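You operate a simulated robot arm through the tools that you are given. There is no shell and no other tool.

The job below is to be done with a simulated robot arm. You get a single attempt, and the scene is never put back.

JOB
Swap the scorched middle fuse for the spare of the same rating.
Fine: main lever off before a fuse moves and on again after; stand the old fuse in the red tray; leave the other fuses. Set down upright: fuse. Where these are worked on the way, their far stop is far enough and under half their travel is too little: main lever.

Only the result counts: the job must be done as asked and must still hold three seconds after the hand-in. Knocking over, shifting, dropping, spilling or breaking anything else fails it.

ROBOT AND FRAMES
A 6-joint arm with a two-finger gripper, fixed in place. Base frame: the origin is at the foot of the arm, x ahead of it, y to its left, z up. Units: mm, degrees, N and s.
Its first joint turns from -166.0 to 166.0 degrees. Payload 3.43 kg.
The tool frame sits at the grasp point between the pads (the TCP): z along the fingers, y along the line on which they close. The tips reach 20 mm beyond it. Largest opening 190 mm; the body of the gripper starts 248 mm behind the TCP.
Orientation is told as [roll, pitch, yaw] about the base's x, y, z axes, in that order, counted from this pose: with the fingers straight down and closing along the base's y, the tool's x points along the base's -x, its y along +y and its z along -z.

CONTROLS
- The arm moves only by the tool move_arm. Its argument "moves" is a list of rows, each a list of 7 numbers: the shift along the tool's x, y, z in mm, then the turn, a rotation vector about the tool's x, y, z in degrees, then the gripper command, from -1 (shut) to 1 (fully open), values between in proportion. In form: [[x, y, z, wx, wy, wz, claw], ...]. A call has 1 to 20 rows; each row is the pose to reach, as a shift and turn from the pose commanded when the call began, along the tool's axes at that moment. Each row takes 0.2 s and may step no farther than 50 mm and 8.6 degrees from the row before; otherwise, or with a gripper value out of range, the whole call is refused. A pose out of reach is approached as far as the arm can. The call stops where the force on the tool passes 60 N (or 10 N more than at its start, if that is more) or the arm is blocked; 0.2 s more then pass. Each finger travels about 153 mm/s and halts on what it meets, pressing with about 26 N; the grip force reading is that of the motor and also rises with nothing between the fingers. The clock runs only during rows and for 0.2 s after the last one: add rows that repeat a pose to give the fingers time. It gives the time, the measured TCP pose, the force on the tool (base axes), the opening and the grip force at its end, in the units of the frame above (readings bear some noise), with the torque about the TCP (base axes, N m) and any sound that the robot's microphone picked up.
- Cameras (640 x 400 px; columns grow to the right, rows downward): "scene" is fixed at [215, -516.1, 1503.6]; the picture's right is [0.53, -0.85, 0.00], its down [-0.43, -0.27, -0.86] and it looks along [0.73, 0.46, -0.51] (base axes); focal length 337 px, centre (320, 200). "wrist" rides on the gripper at [71, -8, -288] in the tool frame; the picture's right is [0.12, 0.99, 0.00], its down [-0.96, 0.12, -0.25] and it looks along [-0.25, 0.03, 0.97] (tool axes); focal length 261 px, centre (320, 200). There is no depth. A picture from a camera that has moved, and an enlarged one, comes with that camera's place and axes in the base frame and with its lens. The place of the scene camera against the robot may be out by one fixed shift of up to 25 mm in any direction.
- camera(camera): a new picture of that camera. No time passes.
- lift_body(by): slides the trunk up (or, below 0, down) by that many mm; the arm rides with it, the base frame stays. It gives what a move gives, with no picture.
- zoom(camera, box): a new picture of the part [left, top, right, bottom] of that camera's present view, enlarged. No time passes.
- finish_job(): hands the job in; it is judged then, once.

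Places have to be worked out from the pictures, the camera data and where the tool is seen. Open the gripper and draw the arm clear of the work before you hand the job in, unless the task says otherwise.

The tools are called as name(argument=value, ...) on one line, values as JSON. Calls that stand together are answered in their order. move_arm: Moves the arm, as the interface text tells. Its arguments: {"type":"object","properties":{"moves":{"type":"array","items":{"type":"array","items":{"type":"number"}}}},"required":["moves"]} The other tools are called the same way: lift_body (by) slides the trunk up or down; camera (camera) takes a picture; zoom (camera, box) takes an enlarged picture of a part of a camera's view; finish_job () hands the job in.

At the start:

```text
t: 0.0
position: [820.1, 104.3, 1213.6]
tcp_rot: [0.0, 0.0, 0.0]
ft_force: [-0.3, -0.4, -0.5]
moment: [0.02, 0.02, 0.01]
finger_gap: 189.7
grip_force: 0.0
trunk travel left (down, up): [-300.0, 140.0]
```

scene: 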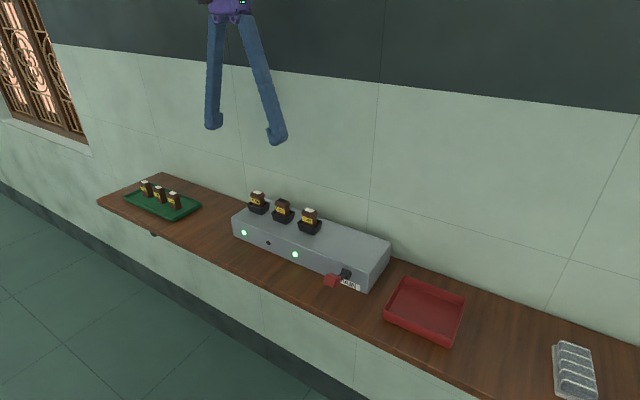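
wrist: 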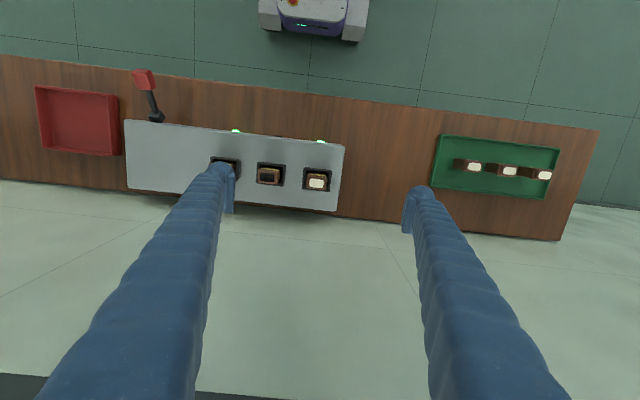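

The scene shows a fuse box with three fuses, a lever with a red knob at its right end, a green tray with three spares, and a red tray. I'll zoom in for detail.

zoom(camera="scene", box=[220, 170, 400, 300])

zoom(camera="scene", box=[110, 165, 220, 240])

zoom(camera="wrist", box=[100, 50, 360, 220])

zoom(camera="wrist", box=[420, 110, 600, 230])

zoom(camera="scene", box=[240, 180, 330, 240])

zoom(camera="scene", box=[310, 250, 380, 300])

```text
3.08 times, centred on (310, 235) of scene
camera zoom: at [215.0, -516.1, 1503.6], right [0.53, -0.85, 0.0], down [-0.43, -0.27, -0.86], along [0.73, 0.46, -0.51], focal length 1038 px, centre (351, 92)
```

zoom: 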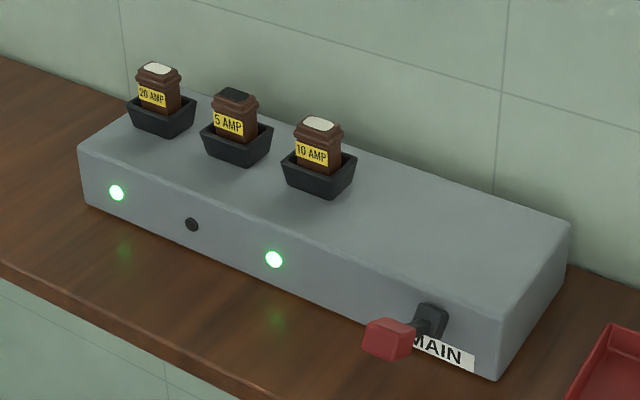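

```text
5.33 times, centred on (165, 202) of scene
camera zoom: at [215.0, -516.1, 1503.6], right [0.53, -0.85, 0.0], down [-0.43, -0.27, -0.86], along [0.73, 0.46, -0.51], focal length 1799 px, centre (1147, 187)
```

zoom: 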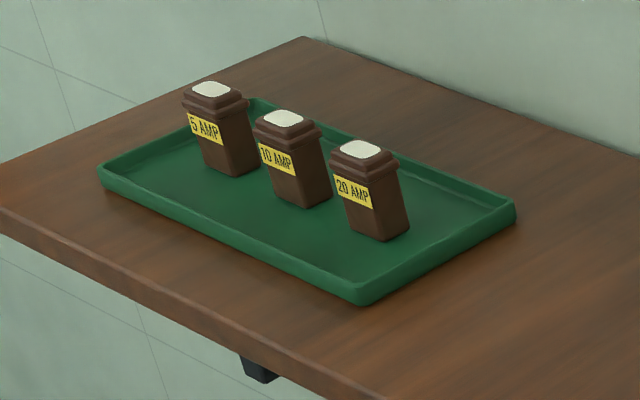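

```text
2.35 times, centred on (230, 135) of wrist
camera zoom: at [749.9, 95.2, 1502.3], right [-0.12, 0.99, 0.0], down [0.96, 0.12, 0.25], along [0.24, 0.03, -0.97], focal length 613 px, centre (532, 353)
```

zoom: 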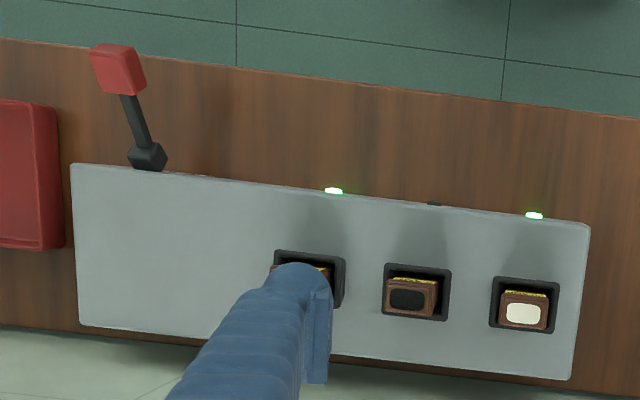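

```text
3.33 times, centred on (510, 170) of wrist
camera zoom: at [749.9, 95.2, 1502.3], right [-0.12, 0.99, 0.0], down [0.96, 0.12, 0.25], along [0.24, 0.03, -0.97], focal length 869 px, centre (-313, 300)
```

zoom: 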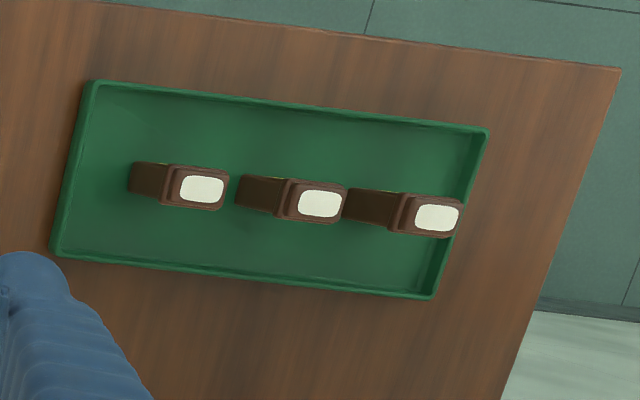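

```text
6.67 times, centred on (285, 210) of scene
camera zoom: at [215.0, -516.1, 1503.6], right [0.53, -0.85, 0.0], down [-0.43, -0.27, -0.86], along [0.73, 0.46, -0.51], focal length 2249 px, centre (553, 133)
```

zoom: 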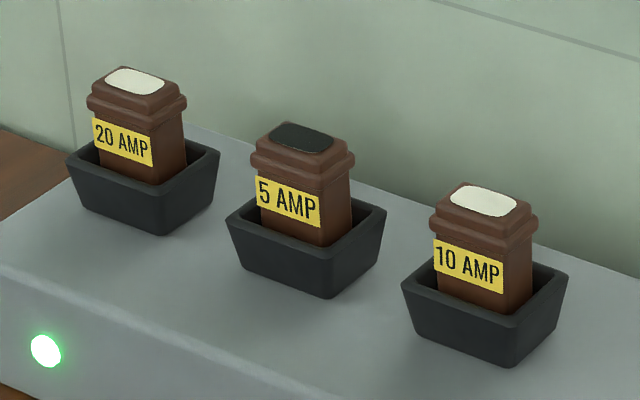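

```text
8.00 times, centred on (345, 275) of scene
camera zoom: at [215.0, -516.1, 1503.6], right [0.53, -0.85, 0.0], down [-0.43, -0.27, -0.86], along [0.73, 0.46, -0.51], focal length 2699 px, centre (120, -400)
```

zoom: 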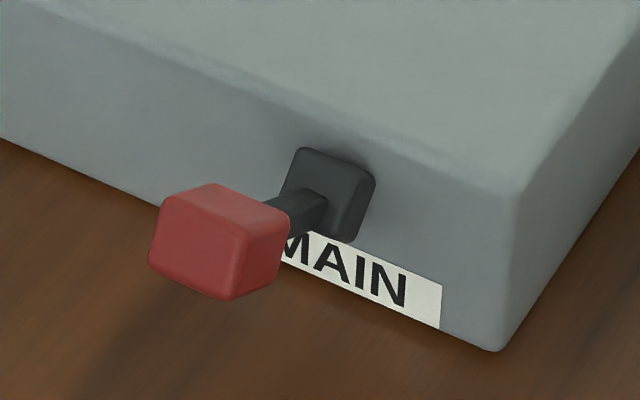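

The middle fuse is 5 AMP with a black, scorched top, and the matching spare is the one in the green tray farthest to the left (largest y). From both cameras I put the middle fuse top near (836, 7, 1027), the 5 A spare top near (774, 567, 960) and the lever knob near (691, -244, 978). I'll move above the lever for a closer look.

move_arm(moves=[[14, -39, 7, 0, 0, 0, 0.5], [28, -77, 14, 0, 0, 0, 0.2], [43, -116, 21, 0, 0, 0, -0.1], [57, -155, 28, 0, 0, 0, -0.26], [72, -193, 35, 0, 0, 0, -0.26], [86, -232, 42, 0, 0, 0, -0.26], [100, -270, 49, 0, 0, 0, -0.26], [115, -309, 56, 0, 0, 0, -0.26], [129, -348, 63, 0, 0, 0, -0.26], [129, -348, 63, 0, 0, 0, -0.26]])

camera(camera="wrist")

camera(camera="scene")

```text
t: 2.2
position: [689.9, -245.4, 1151.1]
tcp_rot: [-0.1, -0.1, -0.1]
ft_force: [-0.2, -0.5, -0.5]
moment: [0.04, 0.01, 0.03]
finger_gap: 70.2
grip_force: 0.0
trunk travel left (down, up): [-300.0, 140.0]
```

```text
taken
camera wrist: at [619.5, -253.9, 1440.3], right [-0.12, 0.99, 0.0], down [0.96, 0.12, 0.25], along [0.24, 0.03, -0.97], focal length 261 px, centre (320, 200)
```

wrist: 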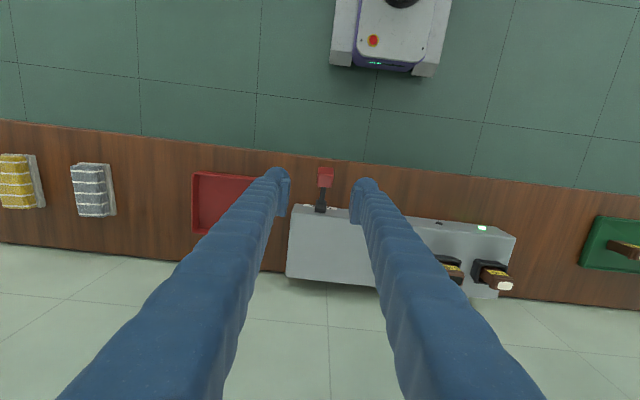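

```text
taken
```

scene: 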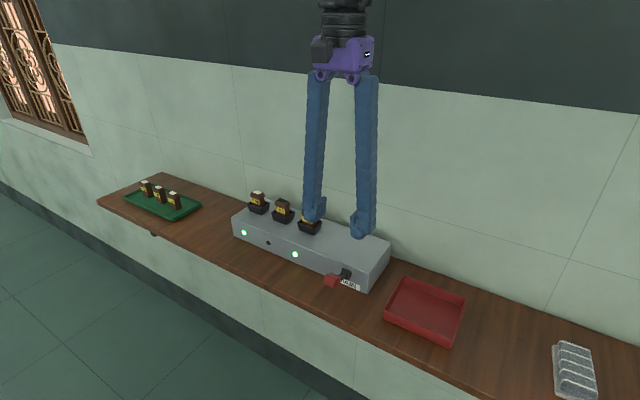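

The tool is above the lever. I'll zoom the wrist view on the knob to refine its position.

zoom(camera="wrist", box=[285, 150, 365, 230])

zoom(camera="scene", box=[315, 255, 375, 295])

```text
5.00 times, centred on (325, 190) of wrist
camera zoom: at [619.5, -253.9, 1440.3], right [-0.12, 0.99, 0.0], down [0.96, 0.12, 0.25], along [0.24, 0.03, -0.97], focal length 1303 px, centre (295, 250)
```

zoom: 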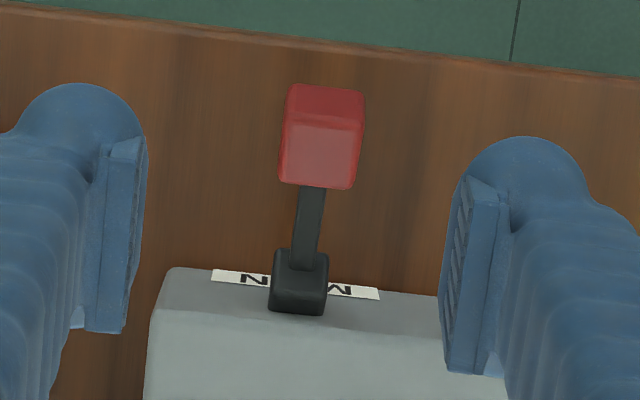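

```text
10.00 times, centred on (345, 275) of scene
camera zoom: at [215.0, -516.1, 1503.6], right [0.53, -0.85, 0.0], down [-0.43, -0.27, -0.86], along [0.73, 0.46, -0.51], focal length 3373 px, centre (70, -550)
```

zoom: 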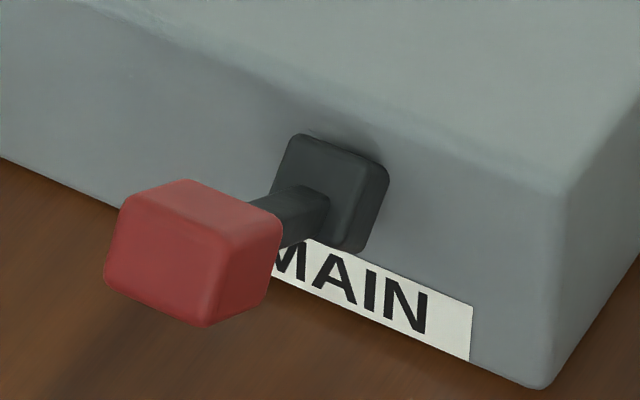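

The knob is about 27 mm wide at roughly (691, -236, 975). I'll come down part-way with a y correction and look again.

move_arm(moves=[[0, 4, 40, 0, 0, 0, -0.26], [0, 8, 80, 0, 0, 0, -0.26], [0, 8, 105, 0, 0, 0, -0.26], [0, 8, 105, 0, 0, 0, -0.26]])

zoom(camera="wrist", box=[265, 130, 385, 230])

zoom(camera="scene", box=[290, 220, 390, 300])

```text
t: 3.2
position: [689.1, -237.4, 1043.7]
tcp_rot: [0.0, 0.0, -0.1]
ft_force: [0.4, -1.2, -0.6]
moment: [0.03, -0.01, -0.02]
finger_gap: 70.3
grip_force: 0.2
trunk travel left (down, up): [-300.0, 140.0]
```

```text
4.00 times, centred on (325, 180) of wrist
camera zoom: at [619.2, -246.7, 1333.0], right [-0.12, 0.99, 0.0], down [0.96, 0.12, 0.25], along [0.25, 0.03, -0.97], focal length 1043 px, centre (300, 280)
```

zoom: 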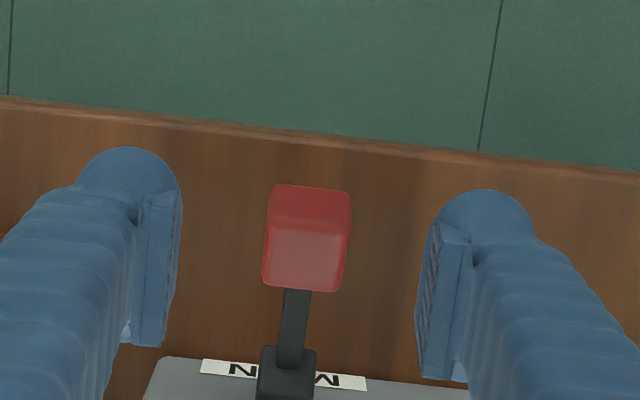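

```text
5.00 times, centred on (340, 260) of scene
camera zoom: at [215.0, -516.1, 1503.6], right [0.53, -0.85, 0.0], down [-0.43, -0.27, -0.86], along [0.73, 0.46, -0.51], focal length 1687 px, centre (220, -100)
```

zoom: 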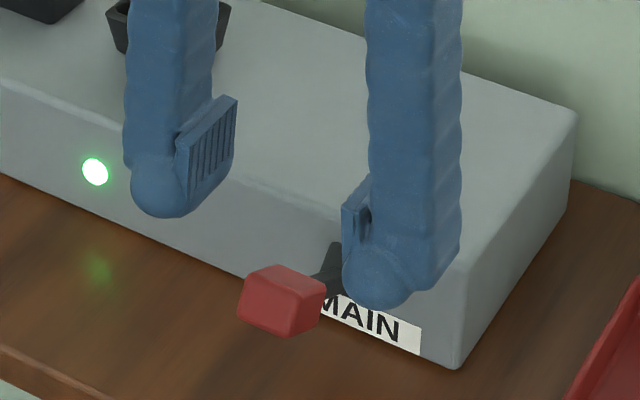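

The knob sits centred between the fingers at about (691, -235.5, 982). I'll lower the pads around it and close.

move_arm(moves=[[-1, 1, 30, 0, 0, 0, -0.26], [-2, 1, 60, 0, 0, 0, -0.26], [-2, 1, 60, 0, 0, 0, -0.5], [-2, 1, 60, 0, 0, 0, -0.75], [-2, 1, 60, 0, 0, 0, -0.9]])

zoom(camera="wrist", box=[265, 130, 385, 230])

zoom(camera="scene", box=[290, 220, 390, 300])

```text
t: 4.4
position: [691.4, -235.2, 983.4]
tcp_rot: [-0.1, 0.1, 0.0]
ft_force: [-1.2, 5.8, 1.8]
moment: [0.05, -0.27, 0.0]
finger_gap: 27.0
grip_force: 44.6
trunk travel left (down, up): [-300.0, 140.0]
```

```text
4.00 times, centred on (325, 180) of wrist
camera zoom: at [621.1, -244.2, 1273.1], right [-0.12, 0.99, 0.0], down [0.96, 0.12, 0.25], along [0.24, 0.03, -0.97], focal length 1043 px, centre (300, 280)
```

zoom: 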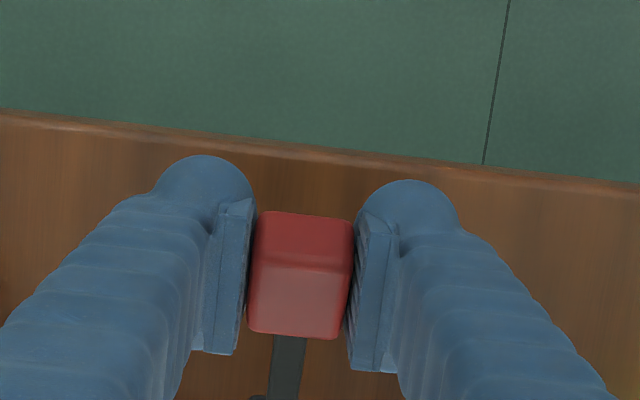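

```text
5.00 times, centred on (340, 260) of scene
camera zoom: at [215.0, -516.1, 1503.6], right [0.53, -0.85, 0.0], down [-0.43, -0.27, -0.86], along [0.73, 0.46, -0.51], focal length 1687 px, centre (220, -100)
```

zoom: 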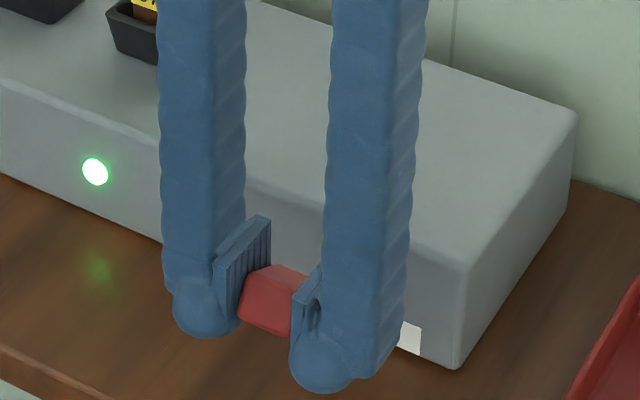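

The knob is gripped at 27 mm. The table is close beneath, so I'll regrip about 12 mm higher so the fingertips don't reach below the knob, then swing the lever down.

move_arm(moves=[[0, 0, 0, 0, 0, 0, -0.55], [0, 0, 0, 0, 0, 0, -0.55], [0, 0, -12, 0, 0, 0, -0.55], [0, 0, -12, 0, 0, 0, -0.55], [0, 0, -12, 0, 0, 0, -0.9], [0, 0, -12, 0, 0, 0, -0.9]])

```text
t: 5.8
position: [691.7, -235.0, 994.5]
tcp_rot: [0.0, 0.1, 0.1]
ft_force: [1.0, 11.5, -0.8]
moment: [0.13, 0.05, -0.07]
finger_gap: 26.9
grip_force: 45.0
trunk travel left (down, up): [-300.0, 140.0]
```

Grip is at the higher place. Now I'll swing the knob down along its arc in small steps and watch the force.

move_arm(moves=[[2, 1, 4, 0, 0, 0, -0.9], [4, 1, 9, 0, 0, 0, -0.9], [5.5, 1, 14, 0, 0, 0, -0.9], [7, 1, 20, 0, 0, 0, -0.9], [8, 1, 25, 0, 0, 0, -0.9], [8, 1, 30, 0, 0, 0, -0.9]])

zoom(camera="scene", box=[290, 220, 390, 300])

zoom(camera="wrist", box=[265, 130, 385, 230])

```text
t: 7.2
position: [684.5, -235.7, 969.3]
tcp_rot: [0.0, -0.1, -0.1]
ft_force: [-3.8, 1.6, 15.7]
moment: [0.08, -1.07, 0.03]
finger_gap: 27.0
grip_force: 45.2
trunk travel left (down, up): [-300.0, 140.0]
```

```text
5.00 times, centred on (340, 260) of scene
camera zoom: at [215.0, -516.1, 1503.6], right [0.53, -0.85, 0.0], down [-0.43, -0.27, -0.86], along [0.73, 0.46, -0.51], focal length 1687 px, centre (220, -100)
```

zoom: 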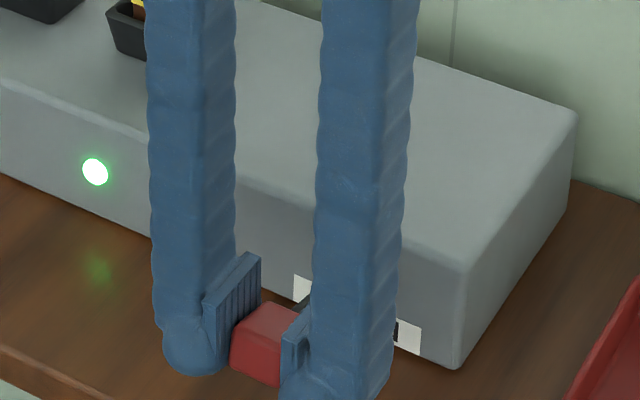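

```text
4.00 times, centred on (325, 180) of wrist
camera zoom: at [612.9, -244.2, 1257.6], right [-0.12, 0.99, 0.0], down [0.96, 0.12, 0.25], along [0.24, 0.03, -0.97], focal length 1043 px, centre (300, 280)
```

zoom: 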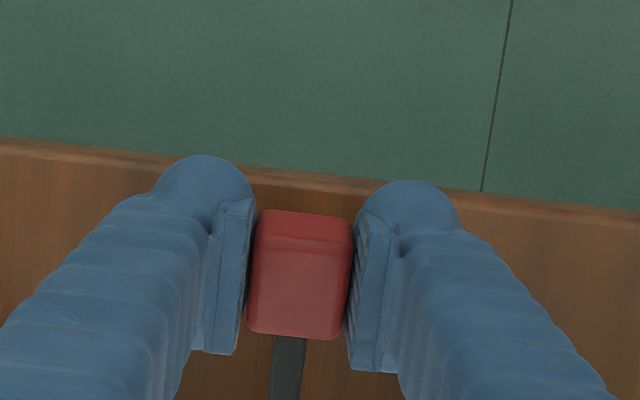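

The knob follows the grip with about 16 N resistance and the light is still green. I continue down the arc.

move_arm(moves=[[0, 0, 5, 0, 0, 0, -0.9], [-0.5, 0, 10, 0, 0, 0, -0.9], [-1.5, 0, 16, 0, 0, 0, -0.9], [-2.5, 0, 21, 0, 0, 0, -0.9], [-4, 0, 26, 0, 0, 0, -0.9], [-6, 0, 32, 0, 0, 0, -0.9]])

zoom(camera="scene", box=[220, 170, 400, 300])

zoom(camera="wrist", box=[265, 130, 385, 230])

```text
t: 8.6
position: [689.9, -234.7, 935.5]
tcp_rot: [0.0, 0.1, 0.0]
ft_force: [-9.7, -12.9, 6.3]
moment: [-0.08, -0.55, 0.16]
finger_gap: 27.3
grip_force: 45.3
trunk travel left (down, up): [-300.0, 140.0]
```

```text
3.08 times, centred on (310, 235) of scene
camera zoom: at [215.0, -516.1, 1503.6], right [0.53, -0.85, 0.0], down [-0.43, -0.27, -0.86], along [0.73, 0.46, -0.51], focal length 1038 px, centre (351, 92)
```

zoom: 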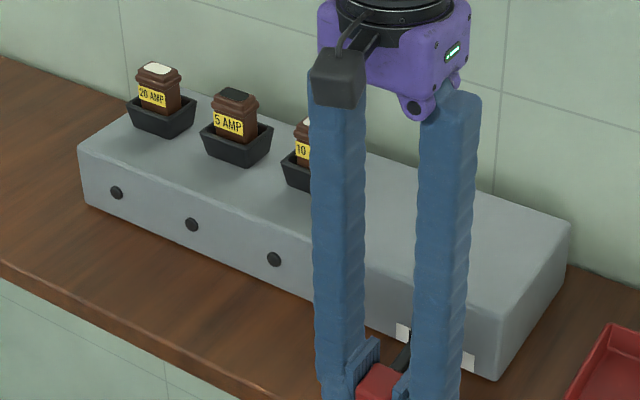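

```text
4.00 times, centred on (325, 180) of wrist
camera zoom: at [619.3, -244.0, 1225.1], right [-0.12, 0.99, 0.0], down [0.96, 0.12, 0.25], along [0.25, 0.03, -0.97], focal length 1043 px, centre (300, 280)
```

zoom: 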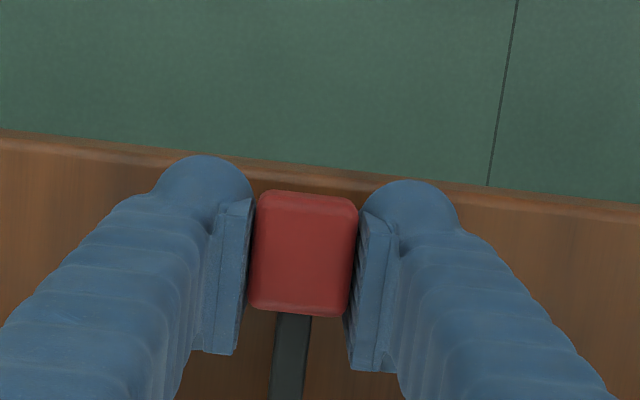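

All lights are out, so the lever has passed its switching point. I'll nudge further down toward the far stop, watching the force.

move_arm(moves=[[-2, -1, 3, 0, 0, 0, -0.9], [-3, -1, 6, 0, 0, 0, -0.9], [-4, -1, 9, 0, 0, 0, -0.9]])

zoom(camera="scene", box=[290, 240, 390, 320])

```text
t: 9.4
position: [694.2, -235.3, 926.7]
tcp_rot: [0.0, 0.0, 0.0]
ft_force: [-10.5, -9.4, -2.0]
moment: [0.02, -0.09, 0.09]
finger_gap: 25.6
grip_force: 45.3
trunk travel left (down, up): [-300.0, 140.0]
```

```text
5.00 times, centred on (340, 280) of scene
camera zoom: at [215.0, -516.1, 1503.6], right [0.53, -0.85, 0.0], down [-0.43, -0.27, -0.86], along [0.73, 0.46, -0.51], focal length 1687 px, centre (220, -200)
```

zoom: 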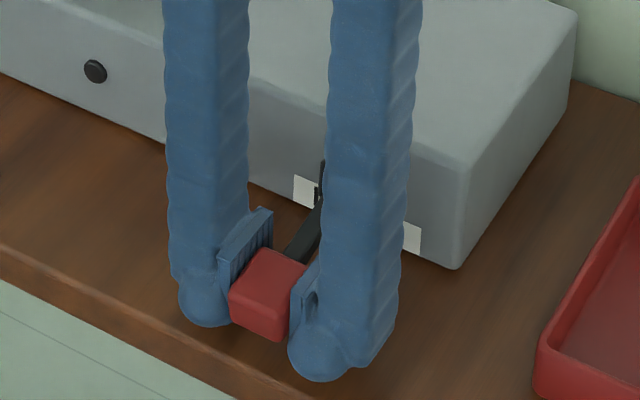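

The fingers slipped slightly (gap 25.6). I'll check the knob's place between the pads.

zoom(camera="wrist", box=[265, 130, 385, 230])

```text
4.00 times, centred on (325, 180) of wrist
camera zoom: at [623.8, -244.4, 1216.2], right [-0.12, 0.99, 0.0], down [0.96, 0.11, 0.25], along [0.24, 0.03, -0.97], focal length 1043 px, centre (300, 280)
```

zoom: 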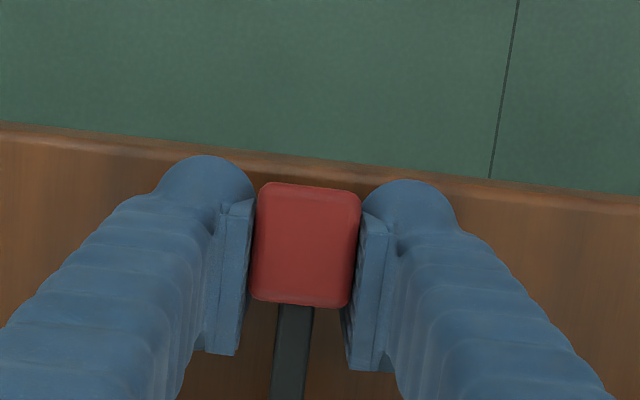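

The knob is near its lower end. I'll release and rise clear to inspect the lever.

move_arm(moves=[[0, 0, 0, 0, 0, 0, -0.4], [0, 0, 0, 0, 0, 0, -0.3], [0, 0, -40, 0, 0, 0, -0.3], [0, 0, -90, 0, 0, 0, -0.3], [0, 0, -130, 0, 0, 0, -0.3], [0, 0, -130, 0, 0, 0, -0.3]])

zoom(camera="wrist", box=[265, 130, 385, 230])

zoom(camera="scene", box=[290, 240, 390, 320])

```text
t: 10.8
position: [697.8, -234.7, 1055.6]
tcp_rot: [0.0, 0.1, 0.0]
ft_force: [-0.9, 0.1, -0.7]
moment: [0.0, 0.04, 0.03]
finger_gap: 66.6
grip_force: 0.0
trunk travel left (down, up): [-300.0, 140.0]
```

```text
4.00 times, centred on (325, 180) of wrist
camera zoom: at [626.9, -244.1, 1344.2], right [-0.12, 0.99, 0.0], down [0.96, 0.12, 0.25], along [0.24, 0.03, -0.97], focal length 1043 px, centre (300, 280)
```

zoom: 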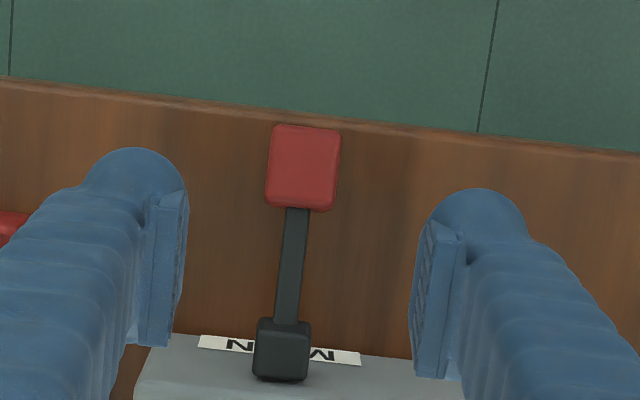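

```text
5.00 times, centred on (340, 280) of scene
camera zoom: at [215.0, -516.1, 1503.6], right [0.53, -0.85, 0.0], down [-0.43, -0.27, -0.86], along [0.73, 0.46, -0.51], focal length 1687 px, centre (220, -200)
```

zoom: 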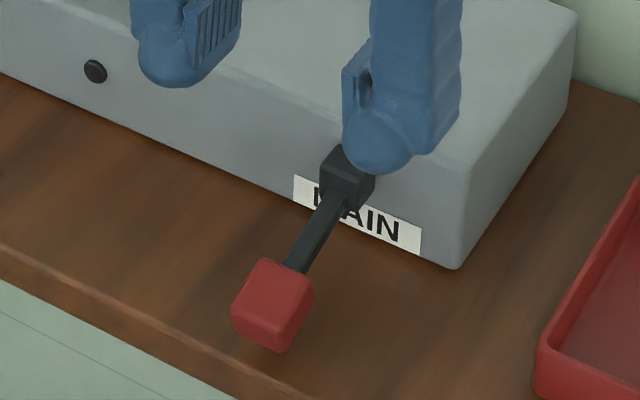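

Lever knob is now at about (687, -235.5, 921), symmetric with its start about horizontal, and the lights are off. I'll press lightly from above with closed fingers to confirm it is on its stop.

move_arm(moves=[[7, 0, 0, 0, 0, 0, -0.7], [7, 0, 30, 0, 0, 0, -1], [7, 0, 70, 0, 0, 0, -1], [7, 0, 92, 0, 0, 0, -1], [7, 0, 96, 0, 0, 0, -1], [7, 0, 100, 0, 0, 0, -1], [7, 0, 104, 0, 0, 0, -1], [7, 0, 107, 0, 0, 0, -1]])

zoom(camera="scene", box=[290, 240, 390, 320])

```text
t: 12.6
position: [689.8, -235.9, 958.6]
tcp_rot: [-0.1, -0.3, 0.0]
ft_force: [-9.6, 2.3, 35.9]
moment: [0.11, -0.2, 0.03]
finger_gap: 6.0
grip_force: 34.0
trunk travel left (down, up): [-300.0, 140.0]
stopped in row 8: the force on the tool passed its limit at 65 N (the readings are from after the stop); the commanded pose is now the measured one
```

```text
5.00 times, centred on (340, 280) of scene
camera zoom: at [215.0, -516.1, 1503.6], right [0.53, -0.85, 0.0], down [-0.43, -0.27, -0.86], along [0.73, 0.46, -0.51], focal length 1687 px, centre (220, -200)
```

zoom: 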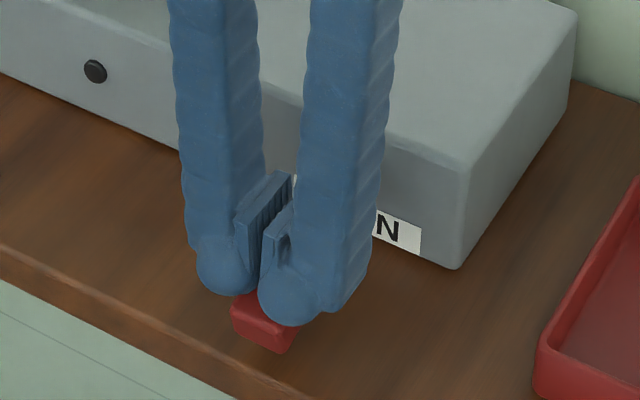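

The lever is firmly on its far stop (force limit reached with no travel). Now I rise and move above the middle fuse for a close view.

move_arm(moves=[[0, 0, -45, 0, 0, 0, -0.8], [0, 0, -90, 0, 0, 0, -0.6], [0, 0, -140, 0, 0, 0, -0.4], [0, 0, -185, 0, 0, 0, -0.2], [-24, 40, -190, 0, 0, 0, -0.2], [-48, 80, -190, 0, 0, 0, -0.2], [-72, 120, -190, 0, 0, 0, -0.2], [-96, 160, -190, 0, 0, 0, -0.2], [-120, 200, -190, 0, 0, 0, -0.2], [-146, 241, -190, 0, 0, 0, -0.2], [-146, 241, -190, 0, 0, 0, -0.2]])

zoom(camera="wrist", box=[240, 130, 400, 250])

zoom(camera="scene", box=[220, 170, 400, 300])

```text
t: 15.0
position: [837.8, 6.3, 1146.9]
tcp_rot: [-0.1, -0.2, 0.0]
ft_force: [0.0, 1.2, 1.0]
moment: [-0.13, -0.03, 0.02]
finger_gap: 76.3
grip_force: 0.0
trunk travel left (down, up): [-300.0, 140.0]
```

```text
3.33 times, centred on (320, 190) of wrist
camera zoom: at [765.4, -2.1, 1434.7], right [-0.12, 0.99, 0.0], down [0.96, 0.12, 0.25], along [0.25, 0.03, -0.97], focal length 869 px, centre (320, 233)
```

zoom: 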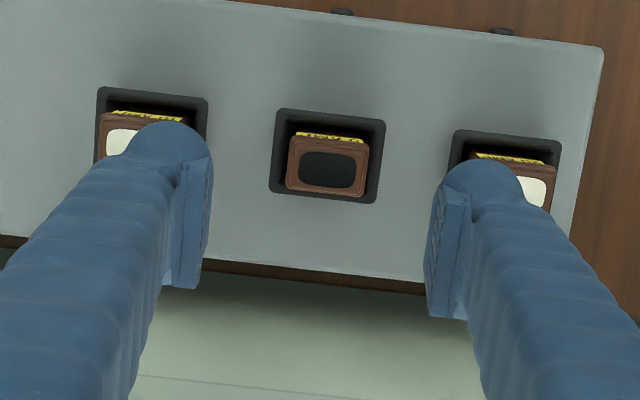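

```text
3.08 times, centred on (310, 235) of scene
camera zoom: at [215.0, -516.1, 1503.6], right [0.53, -0.85, 0.0], down [-0.43, -0.27, -0.86], along [0.73, 0.46, -0.51], focal length 1038 px, centre (351, 92)
```

zoom: 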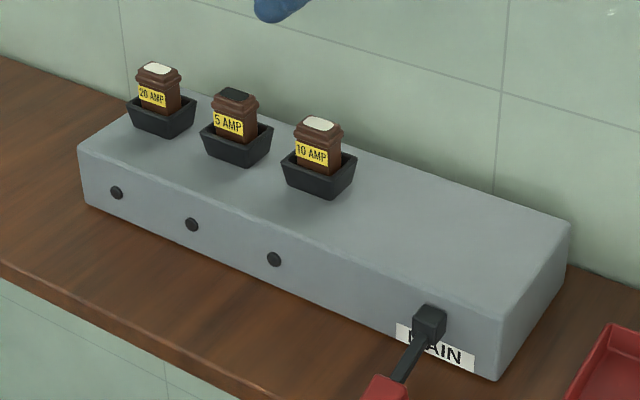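

The lights are out and the lever stays down. The middle fuse is at about (833.5, 9.5) with its top near z 1035 and about 38 mm wide; I'll descend to just above it and check centring.

move_arm(moves=[[2, 1.5, 38, 0, 0, 0, -0.37], [4, 3, 77, 0, 0.2, 0, -0.37], [4, 3, 77, 0, 0.2, 0, -0.37]])

zoom(camera="wrist", box=[240, 130, 400, 250])

zoom(camera="scene", box=[240, 170, 330, 240])

```text
t: 15.8
position: [833.1, 10.9, 1068.8]
tcp_rot: [0.0, 0.0, 0.0]
ft_force: [-0.5, -0.2, 0.2]
moment: [-0.01, -0.01, -0.02]
finger_gap: 60.0
grip_force: 0.0
trunk travel left (down, up): [-300.0, 140.0]
```

```text
3.33 times, centred on (320, 190) of wrist
camera zoom: at [761.6, 2.2, 1358.2], right [-0.12, 0.99, 0.0], down [0.96, 0.12, 0.25], along [0.25, 0.03, -0.97], focal length 869 px, centre (320, 233)
```

zoom: 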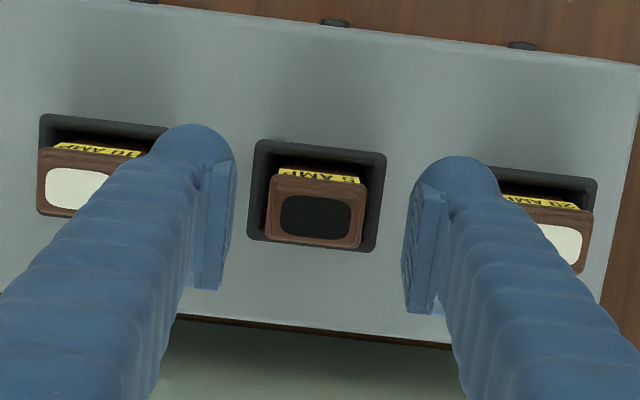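

```text
5.71 times, centred on (285, 205) of scene
camera zoom: at [215.0, -516.1, 1503.6], right [0.53, -0.85, 0.0], down [-0.43, -0.27, -0.86], along [0.73, 0.46, -0.51], focal length 1928 px, centre (520, 171)
```

zoom: 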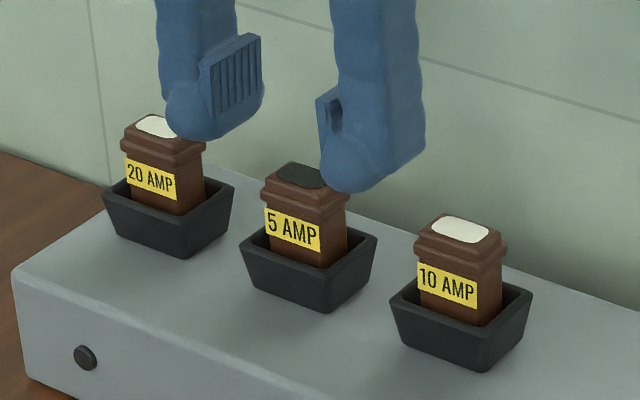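

The fuse is centred within about 1–2 mm. I'll make the small correction, lower to grasp height (TCP about 1024) and close.

move_arm(moves=[[-2.5, -1, 20, 0, 0, 0, -0.37], [-2.5, -1, 40, 0, 0, 0, -0.37], [-2.5, -1, 45, 0, 0, 0, -0.37], [-2.5, -1, 45, 0, 0, 0, -0.55], [-2.5, -1, 45, 0, 0, 0, -0.75], [-2.5, -1, 45, 0, 0, 0, -0.75]])

zoom(camera="wrist", box=[240, 130, 400, 250])

zoom(camera="scene", box=[240, 170, 330, 240])

```text
t: 17.2
position: [836.9, 9.5, 1023.2]
tcp_rot: [-0.1, 0.2, -0.1]
ft_force: [-0.1, 0.5, -0.2]
moment: [0.01, 0.01, 0.0]
finger_gap: 32.3
grip_force: 25.3
trunk travel left (down, up): [-300.0, 140.0]
```

```text
3.33 times, centred on (320, 190) of wrist
camera zoom: at [766.1, 0.5, 1312.7], right [-0.12, 0.99, 0.0], down [0.96, 0.12, 0.25], along [0.24, 0.03, -0.97], focal length 869 px, centre (320, 233)
```

zoom: 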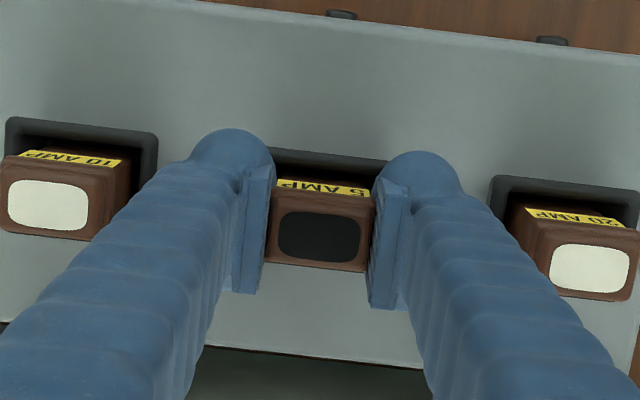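

```text
5.71 times, centred on (285, 205) of scene
camera zoom: at [215.0, -516.1, 1503.6], right [0.53, -0.85, 0.0], down [-0.43, -0.27, -0.86], along [0.73, 0.46, -0.51], focal length 1928 px, centre (520, 171)
```

zoom: 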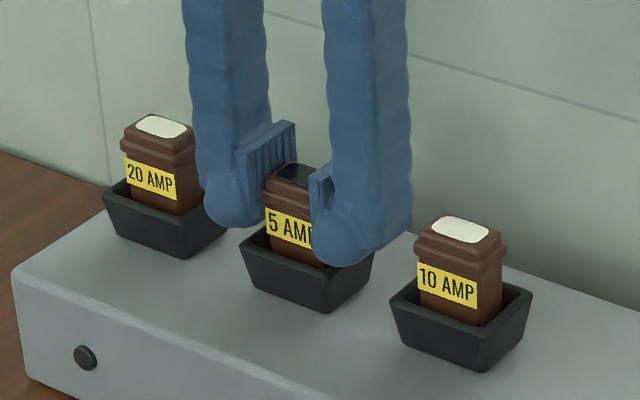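

The fuse is held at 32.3 mm with almost no side force. I'll tighten a little and draw it straight up.

move_arm(moves=[[0, 0, 0, 0, 0, 0, -0.9], [0, 0, -5, 0, 0, 0, -0.9], [0, 0, -12, 0, 0, 0, -0.9], [0, 0, -22, 0, 0, 0, -0.9], [0, 0, -40, 0, 0, 0, -0.9], [0, 0, -70, 0, 0, 0, -0.9], [0, 0, -100, 0, 0, 0, -0.9]])

zoom(camera="wrist", box=[240, 130, 400, 250])

zoom(camera="scene", box=[220, 140, 340, 240])

camera(camera="scene")

```text
t: 18.8
position: [834.2, 8.4, 1122.7]
tcp_rot: [-0.2, 0.1, 0.1]
ft_force: [0.5, 0.0, -1.0]
moment: [0.02, -0.07, 0.01]
finger_gap: 32.6
grip_force: 26.0
trunk travel left (down, up): [-300.0, 140.0]
```

```text
3.33 times, centred on (320, 190) of wrist
camera zoom: at [764.0, 0.4, 1412.2], right [-0.12, 0.99, 0.0], down [0.96, 0.12, 0.25], along [0.24, 0.03, -0.97], focal length 869 px, centre (320, 233)
```

zoom: 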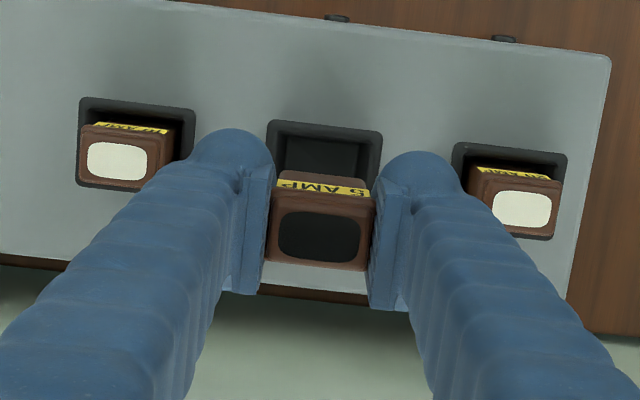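

```text
4.00 times, centred on (280, 190) of scene
camera zoom: at [215.0, -516.1, 1503.6], right [0.53, -0.85, 0.0], down [-0.43, -0.27, -0.86], along [0.73, 0.46, -0.51], focal length 1349 px, centre (480, 240)
```

zoom: 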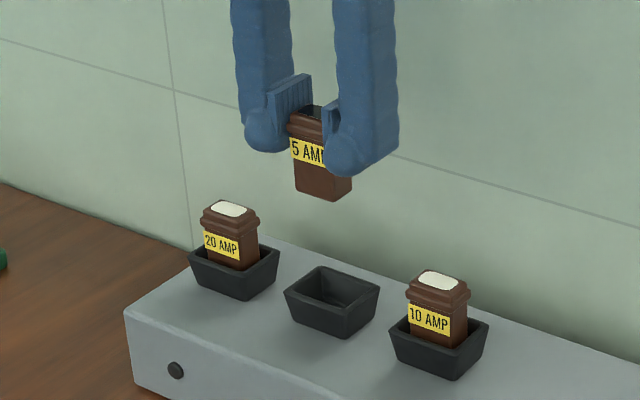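

```text
taken
```

scene: 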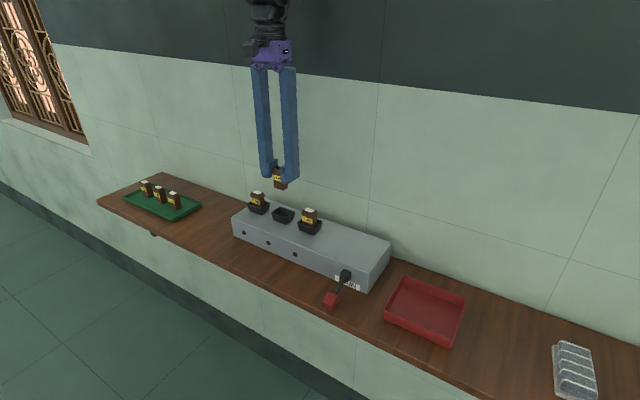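

The scorched fuse is out and held upright; I measure it about 58 mm tall. The red tray's centre is around (783, -432), so I carry the fuse there at height and look.

move_arm(moves=[[2, -10, -15, 0, 0, 0, -0.9], [5, -30, -20, 0, 0, 0, -0.9], [9, -70, -20, 0, 0, 0, -0.9], [13, -110, -20, 0, 0, 0, -0.9], [18, -150, -20, 0, 0, 0, -0.9], [22, -190, -20, 0, 0, 0, -0.9], [27, -230, -20, 0, 0, 0, -0.9], [31, -270, -20, 0, 0, 0, -0.9], [36, -310, -20, 0, 0, 0, -0.9], [41, -350, -20, 0, 0, 0, -0.9], [46, -390, -20, 0, 0, 0, -0.9], [50, -420, -20, 0, 0, 0, -0.9], [51, -440, -20, 0, 0, 0, -0.9], [51, -440, -20, 0, 0, 0, -0.9]])

camera(camera="wrist")

zoom(camera="scene", box=[360, 160, 520, 360])

```text
t: 21.8
position: [785.8, -434.6, 1143.0]
tcp_rot: [-0.1, 0.0, 0.0]
ft_force: [0.0, 0.5, 0.2]
moment: [0.04, -0.02, 0.03]
finger_gap: 32.9
grip_force: 25.9
trunk travel left (down, up): [-300.0, 140.0]
```

```text
taken
camera wrist: at [715.3, -443.9, 1431.6], right [-0.12, 0.99, 0.0], down [0.96, 0.12, 0.25], along [0.24, 0.03, -0.97], focal length 261 px, centre (320, 200)
```

wrist: 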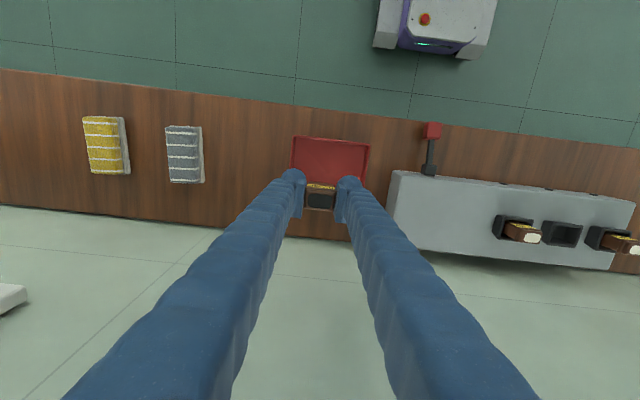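

```text
2.00 times, centred on (440, 260) of scene
camera zoom: at [215.0, -516.1, 1503.6], right [0.53, -0.85, 0.0], down [-0.43, -0.27, -0.86], along [0.73, 0.46, -0.51], focal length 675 px, centre (80, 80)
```

zoom: 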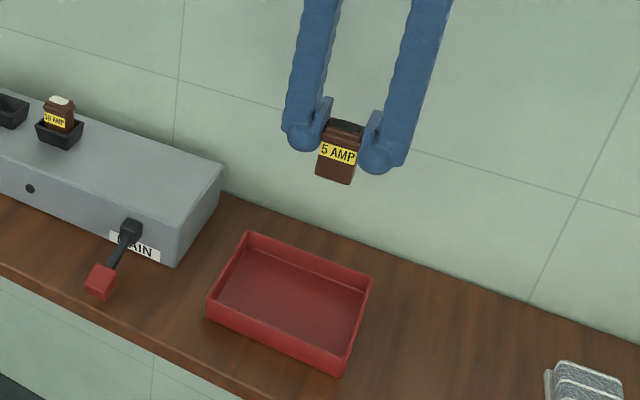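

The red tray's rim spans roughly x 722–836, y -493 to -350, so its centre is near (779, -422). I'll shift there and lower the fuse to just above the tray floor.

move_arm(moves=[[9, 13, 20, 0, 0, 0, -0.9], [9, 13, 55, 0, 0, 0, -0.9], [9, 13, 95, 0, 0, 0, -0.9], [9, 13, 130, 0, 0, 0, -0.9], [9, 13, 155, 0, 0, 0, -0.9], [9, 13, 165, 0, 0, 0, -0.9], [9, 13, 165, 0, 0, 0, -0.9]])

zoom(camera="scene", box=[370, 240, 490, 360])

zoom(camera="wrist", box=[220, 100, 420, 260])

```text
t: 23.4
position: [776.2, -419.2, 976.9]
tcp_rot: [-0.1, 0.1, 0.1]
ft_force: [0.5, 0.5, -0.5]
moment: [0.0, 0.02, -0.01]
finger_gap: 32.6
grip_force: 26.0
trunk travel left (down, up): [-300.0, 140.0]
```

```text
3.33 times, centred on (430, 300) of scene
camera zoom: at [215.0, -516.1, 1503.6], right [0.53, -0.85, 0.0], down [-0.43, -0.27, -0.86], along [0.73, 0.46, -0.51], focal length 1124 px, centre (-47, -133)
```

zoom: 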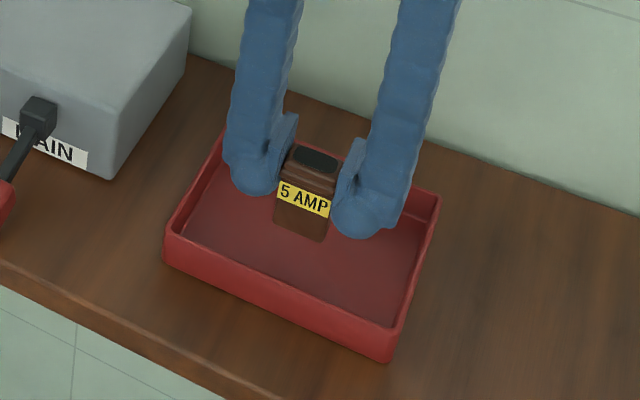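

```text
2.50 times, centred on (320, 180) of wrist
camera zoom: at [705.7, -428.7, 1265.8], right [-0.12, 0.99, 0.0], down [0.96, 0.12, 0.25], along [0.24, 0.03, -0.97], focal length 652 px, centre (320, 250)
```

zoom: 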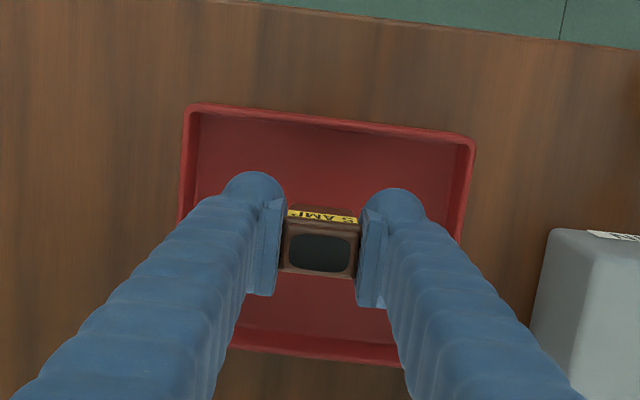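

The fuse is inside the tray outline with room all round. I lower it in small steps until the floor is felt.

move_arm(moves=[[0, 0, 3, 0, 0, 0, -0.9], [0, 0, 6, 0, 0, 0, -0.9], [0, 0, 9, 0, 0, 0, -0.9], [0, 0, 12, 0, 0, 0, -0.9]])

zoom(camera="scene", box=[370, 240, 490, 360])

```text
t: 24.4
position: [775.1, -419.1, 965.6]
tcp_rot: [0.0, 0.1, -0.1]
ft_force: [1.0, -0.4, -2.0]
moment: [0.01, 0.01, 0.02]
finger_gap: 33.0
grip_force: 26.4
trunk travel left (down, up): [-300.0, 140.0]
```

```text
3.33 times, centred on (430, 300) of scene
camera zoom: at [215.0, -516.1, 1503.6], right [0.53, -0.85, 0.0], down [-0.43, -0.27, -0.86], along [0.73, 0.46, -0.51], focal length 1124 px, centre (-47, -133)
```

zoom: 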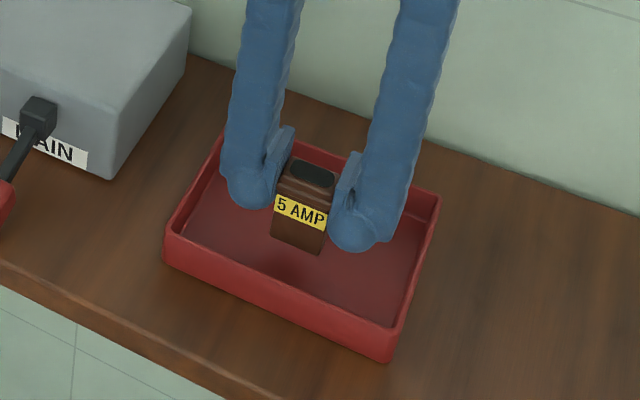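

No floor contact yet at TCP z about 965. I keep lowering in small steps.

move_arm(moves=[[0, 0, 2, 0, 0, 0, -0.9], [0, 0, 4, 0, 0, 0, -0.9], [0, 0, 6, 0, 0, 0, -0.9]])

```text
t: 25.2
position: [774.6, -418.1, 959.9]
tcp_rot: [0.0, 0.1, 0.0]
ft_force: [0.0, 0.6, -0.5]
moment: [0.0, 0.0, 0.03]
finger_gap: 32.8
grip_force: 26.2
trunk travel left (down, up): [-300.0, 140.0]
```

Still free at 960; I continue.

move_arm(moves=[[0, 0, 2, 0, 0, 0, -0.9], [0, 0, 4, 0, 0, 0, -0.9]])

zoom(camera="scene", box=[390, 260, 470, 340])

```text
t: 25.8
position: [773.6, -418.4, 956.5]
tcp_rot: [0.0, 0.2, 0.0]
ft_force: [0.8, -0.6, -0.8]
moment: [0.02, -0.01, 0.03]
finger_gap: 32.5
grip_force: 25.9
trunk travel left (down, up): [-300.0, 140.0]
```

```text
5.00 times, centred on (430, 300) of scene
camera zoom: at [215.0, -516.1, 1503.6], right [0.53, -0.85, 0.0], down [-0.43, -0.27, -0.86], along [0.73, 0.46, -0.51], focal length 1687 px, centre (-230, -300)
```

zoom: 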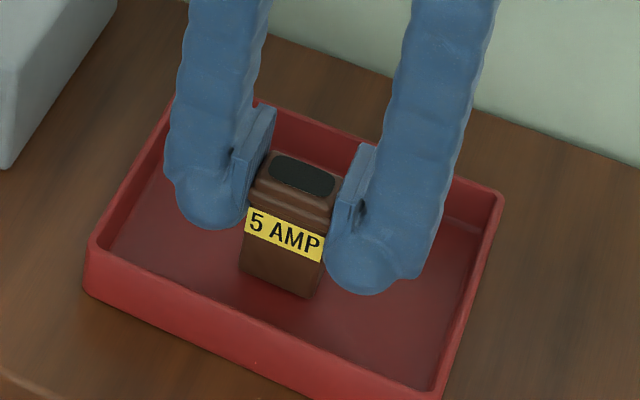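

A thin gap still remains; I step on in 1.5 mm steps.

move_arm(moves=[[0, 0, 1.5, 0, 0, 0, -0.9], [0, 0, 3, 0, 0, 0, -0.9]])

```text
t: 26.4
position: [774.8, -418.7, 954.2]
tcp_rot: [-0.1, 0.1, 0.0]
ft_force: [-0.5, 0.8, -0.8]
moment: [0.01, 0.03, 0.02]
finger_gap: 32.7
grip_force: 25.8
trunk travel left (down, up): [-300.0, 140.0]
```

Still no contact at 954; I continue the same way.

move_arm(moves=[[0, 0, 1.5, 0, 0, 0, -0.9], [0, 0, 3, 0, 0, 0, -0.9]])

zoom(camera="scene", box=[400, 280, 450, 330])

```text
t: 27.0
position: [776.6, -418.3, 952.8]
tcp_rot: [-0.2, -0.1, -0.1]
ft_force: [-2.7, 0.2, 18.9]
moment: [0.03, 0.16, -0.01]
finger_gap: 32.5
grip_force: 26.1
trunk travel left (down, up): [-300.0, 140.0]
```

```text
8.00 times, centred on (425, 305) of scene
camera zoom: at [215.0, -516.1, 1503.6], right [0.53, -0.85, 0.0], down [-0.43, -0.27, -0.86], along [0.73, 0.46, -0.51], focal length 2699 px, centre (-520, -640)
```

zoom: 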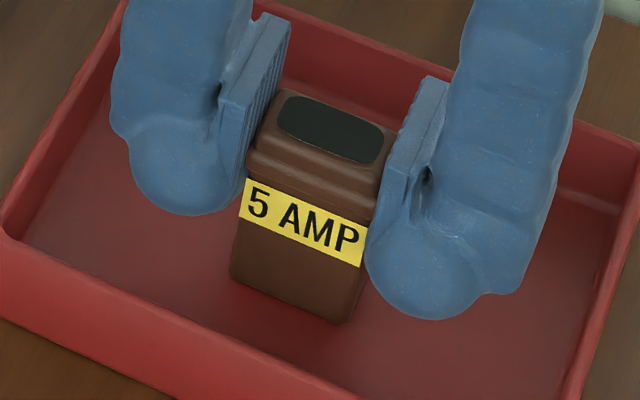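

Contact felt at 19 N. I'll ease up about 1.5 mm, open gradually, and draw straight up.

move_arm(moves=[[0, 0, -1.5, 0, 0, 0, -0.9], [0, 0, -1.5, 0, 0, 0, -0.7], [0, 0, -1.5, 0, 0, 0, -0.55], [0, 0, -1.5, 0, 0, 0, -0.45], [0, 0, -1.5, 0, 0, 0, -0.4], [0, 0, -1.5, 0, 0, 0, -0.4]])

zoom(camera="scene", box=[390, 260, 470, 340])

```text
t: 28.4
position: [774.8, -419.4, 952.8]
tcp_rot: [-0.1, 0.0, 0.0]
ft_force: [-0.1, -0.1, -0.1]
moment: [0.02, 0.04, -0.05]
finger_gap: 57.3
grip_force: 0.1
trunk travel left (down, up): [-300.0, 140.0]
```

```text
5.00 times, centred on (430, 300) of scene
camera zoom: at [215.0, -516.1, 1503.6], right [0.53, -0.85, 0.0], down [-0.43, -0.27, -0.86], along [0.73, 0.46, -0.51], focal length 1687 px, centre (-230, -300)
```

zoom: 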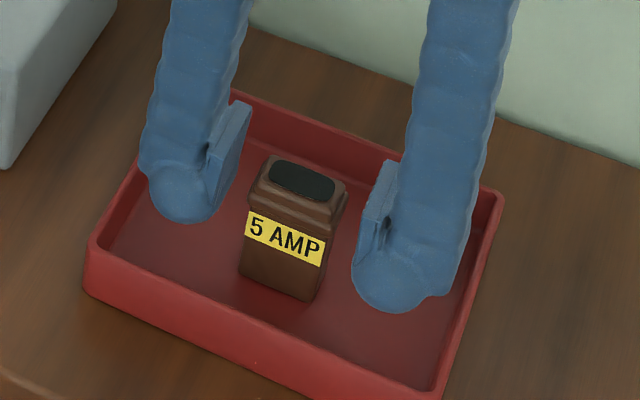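

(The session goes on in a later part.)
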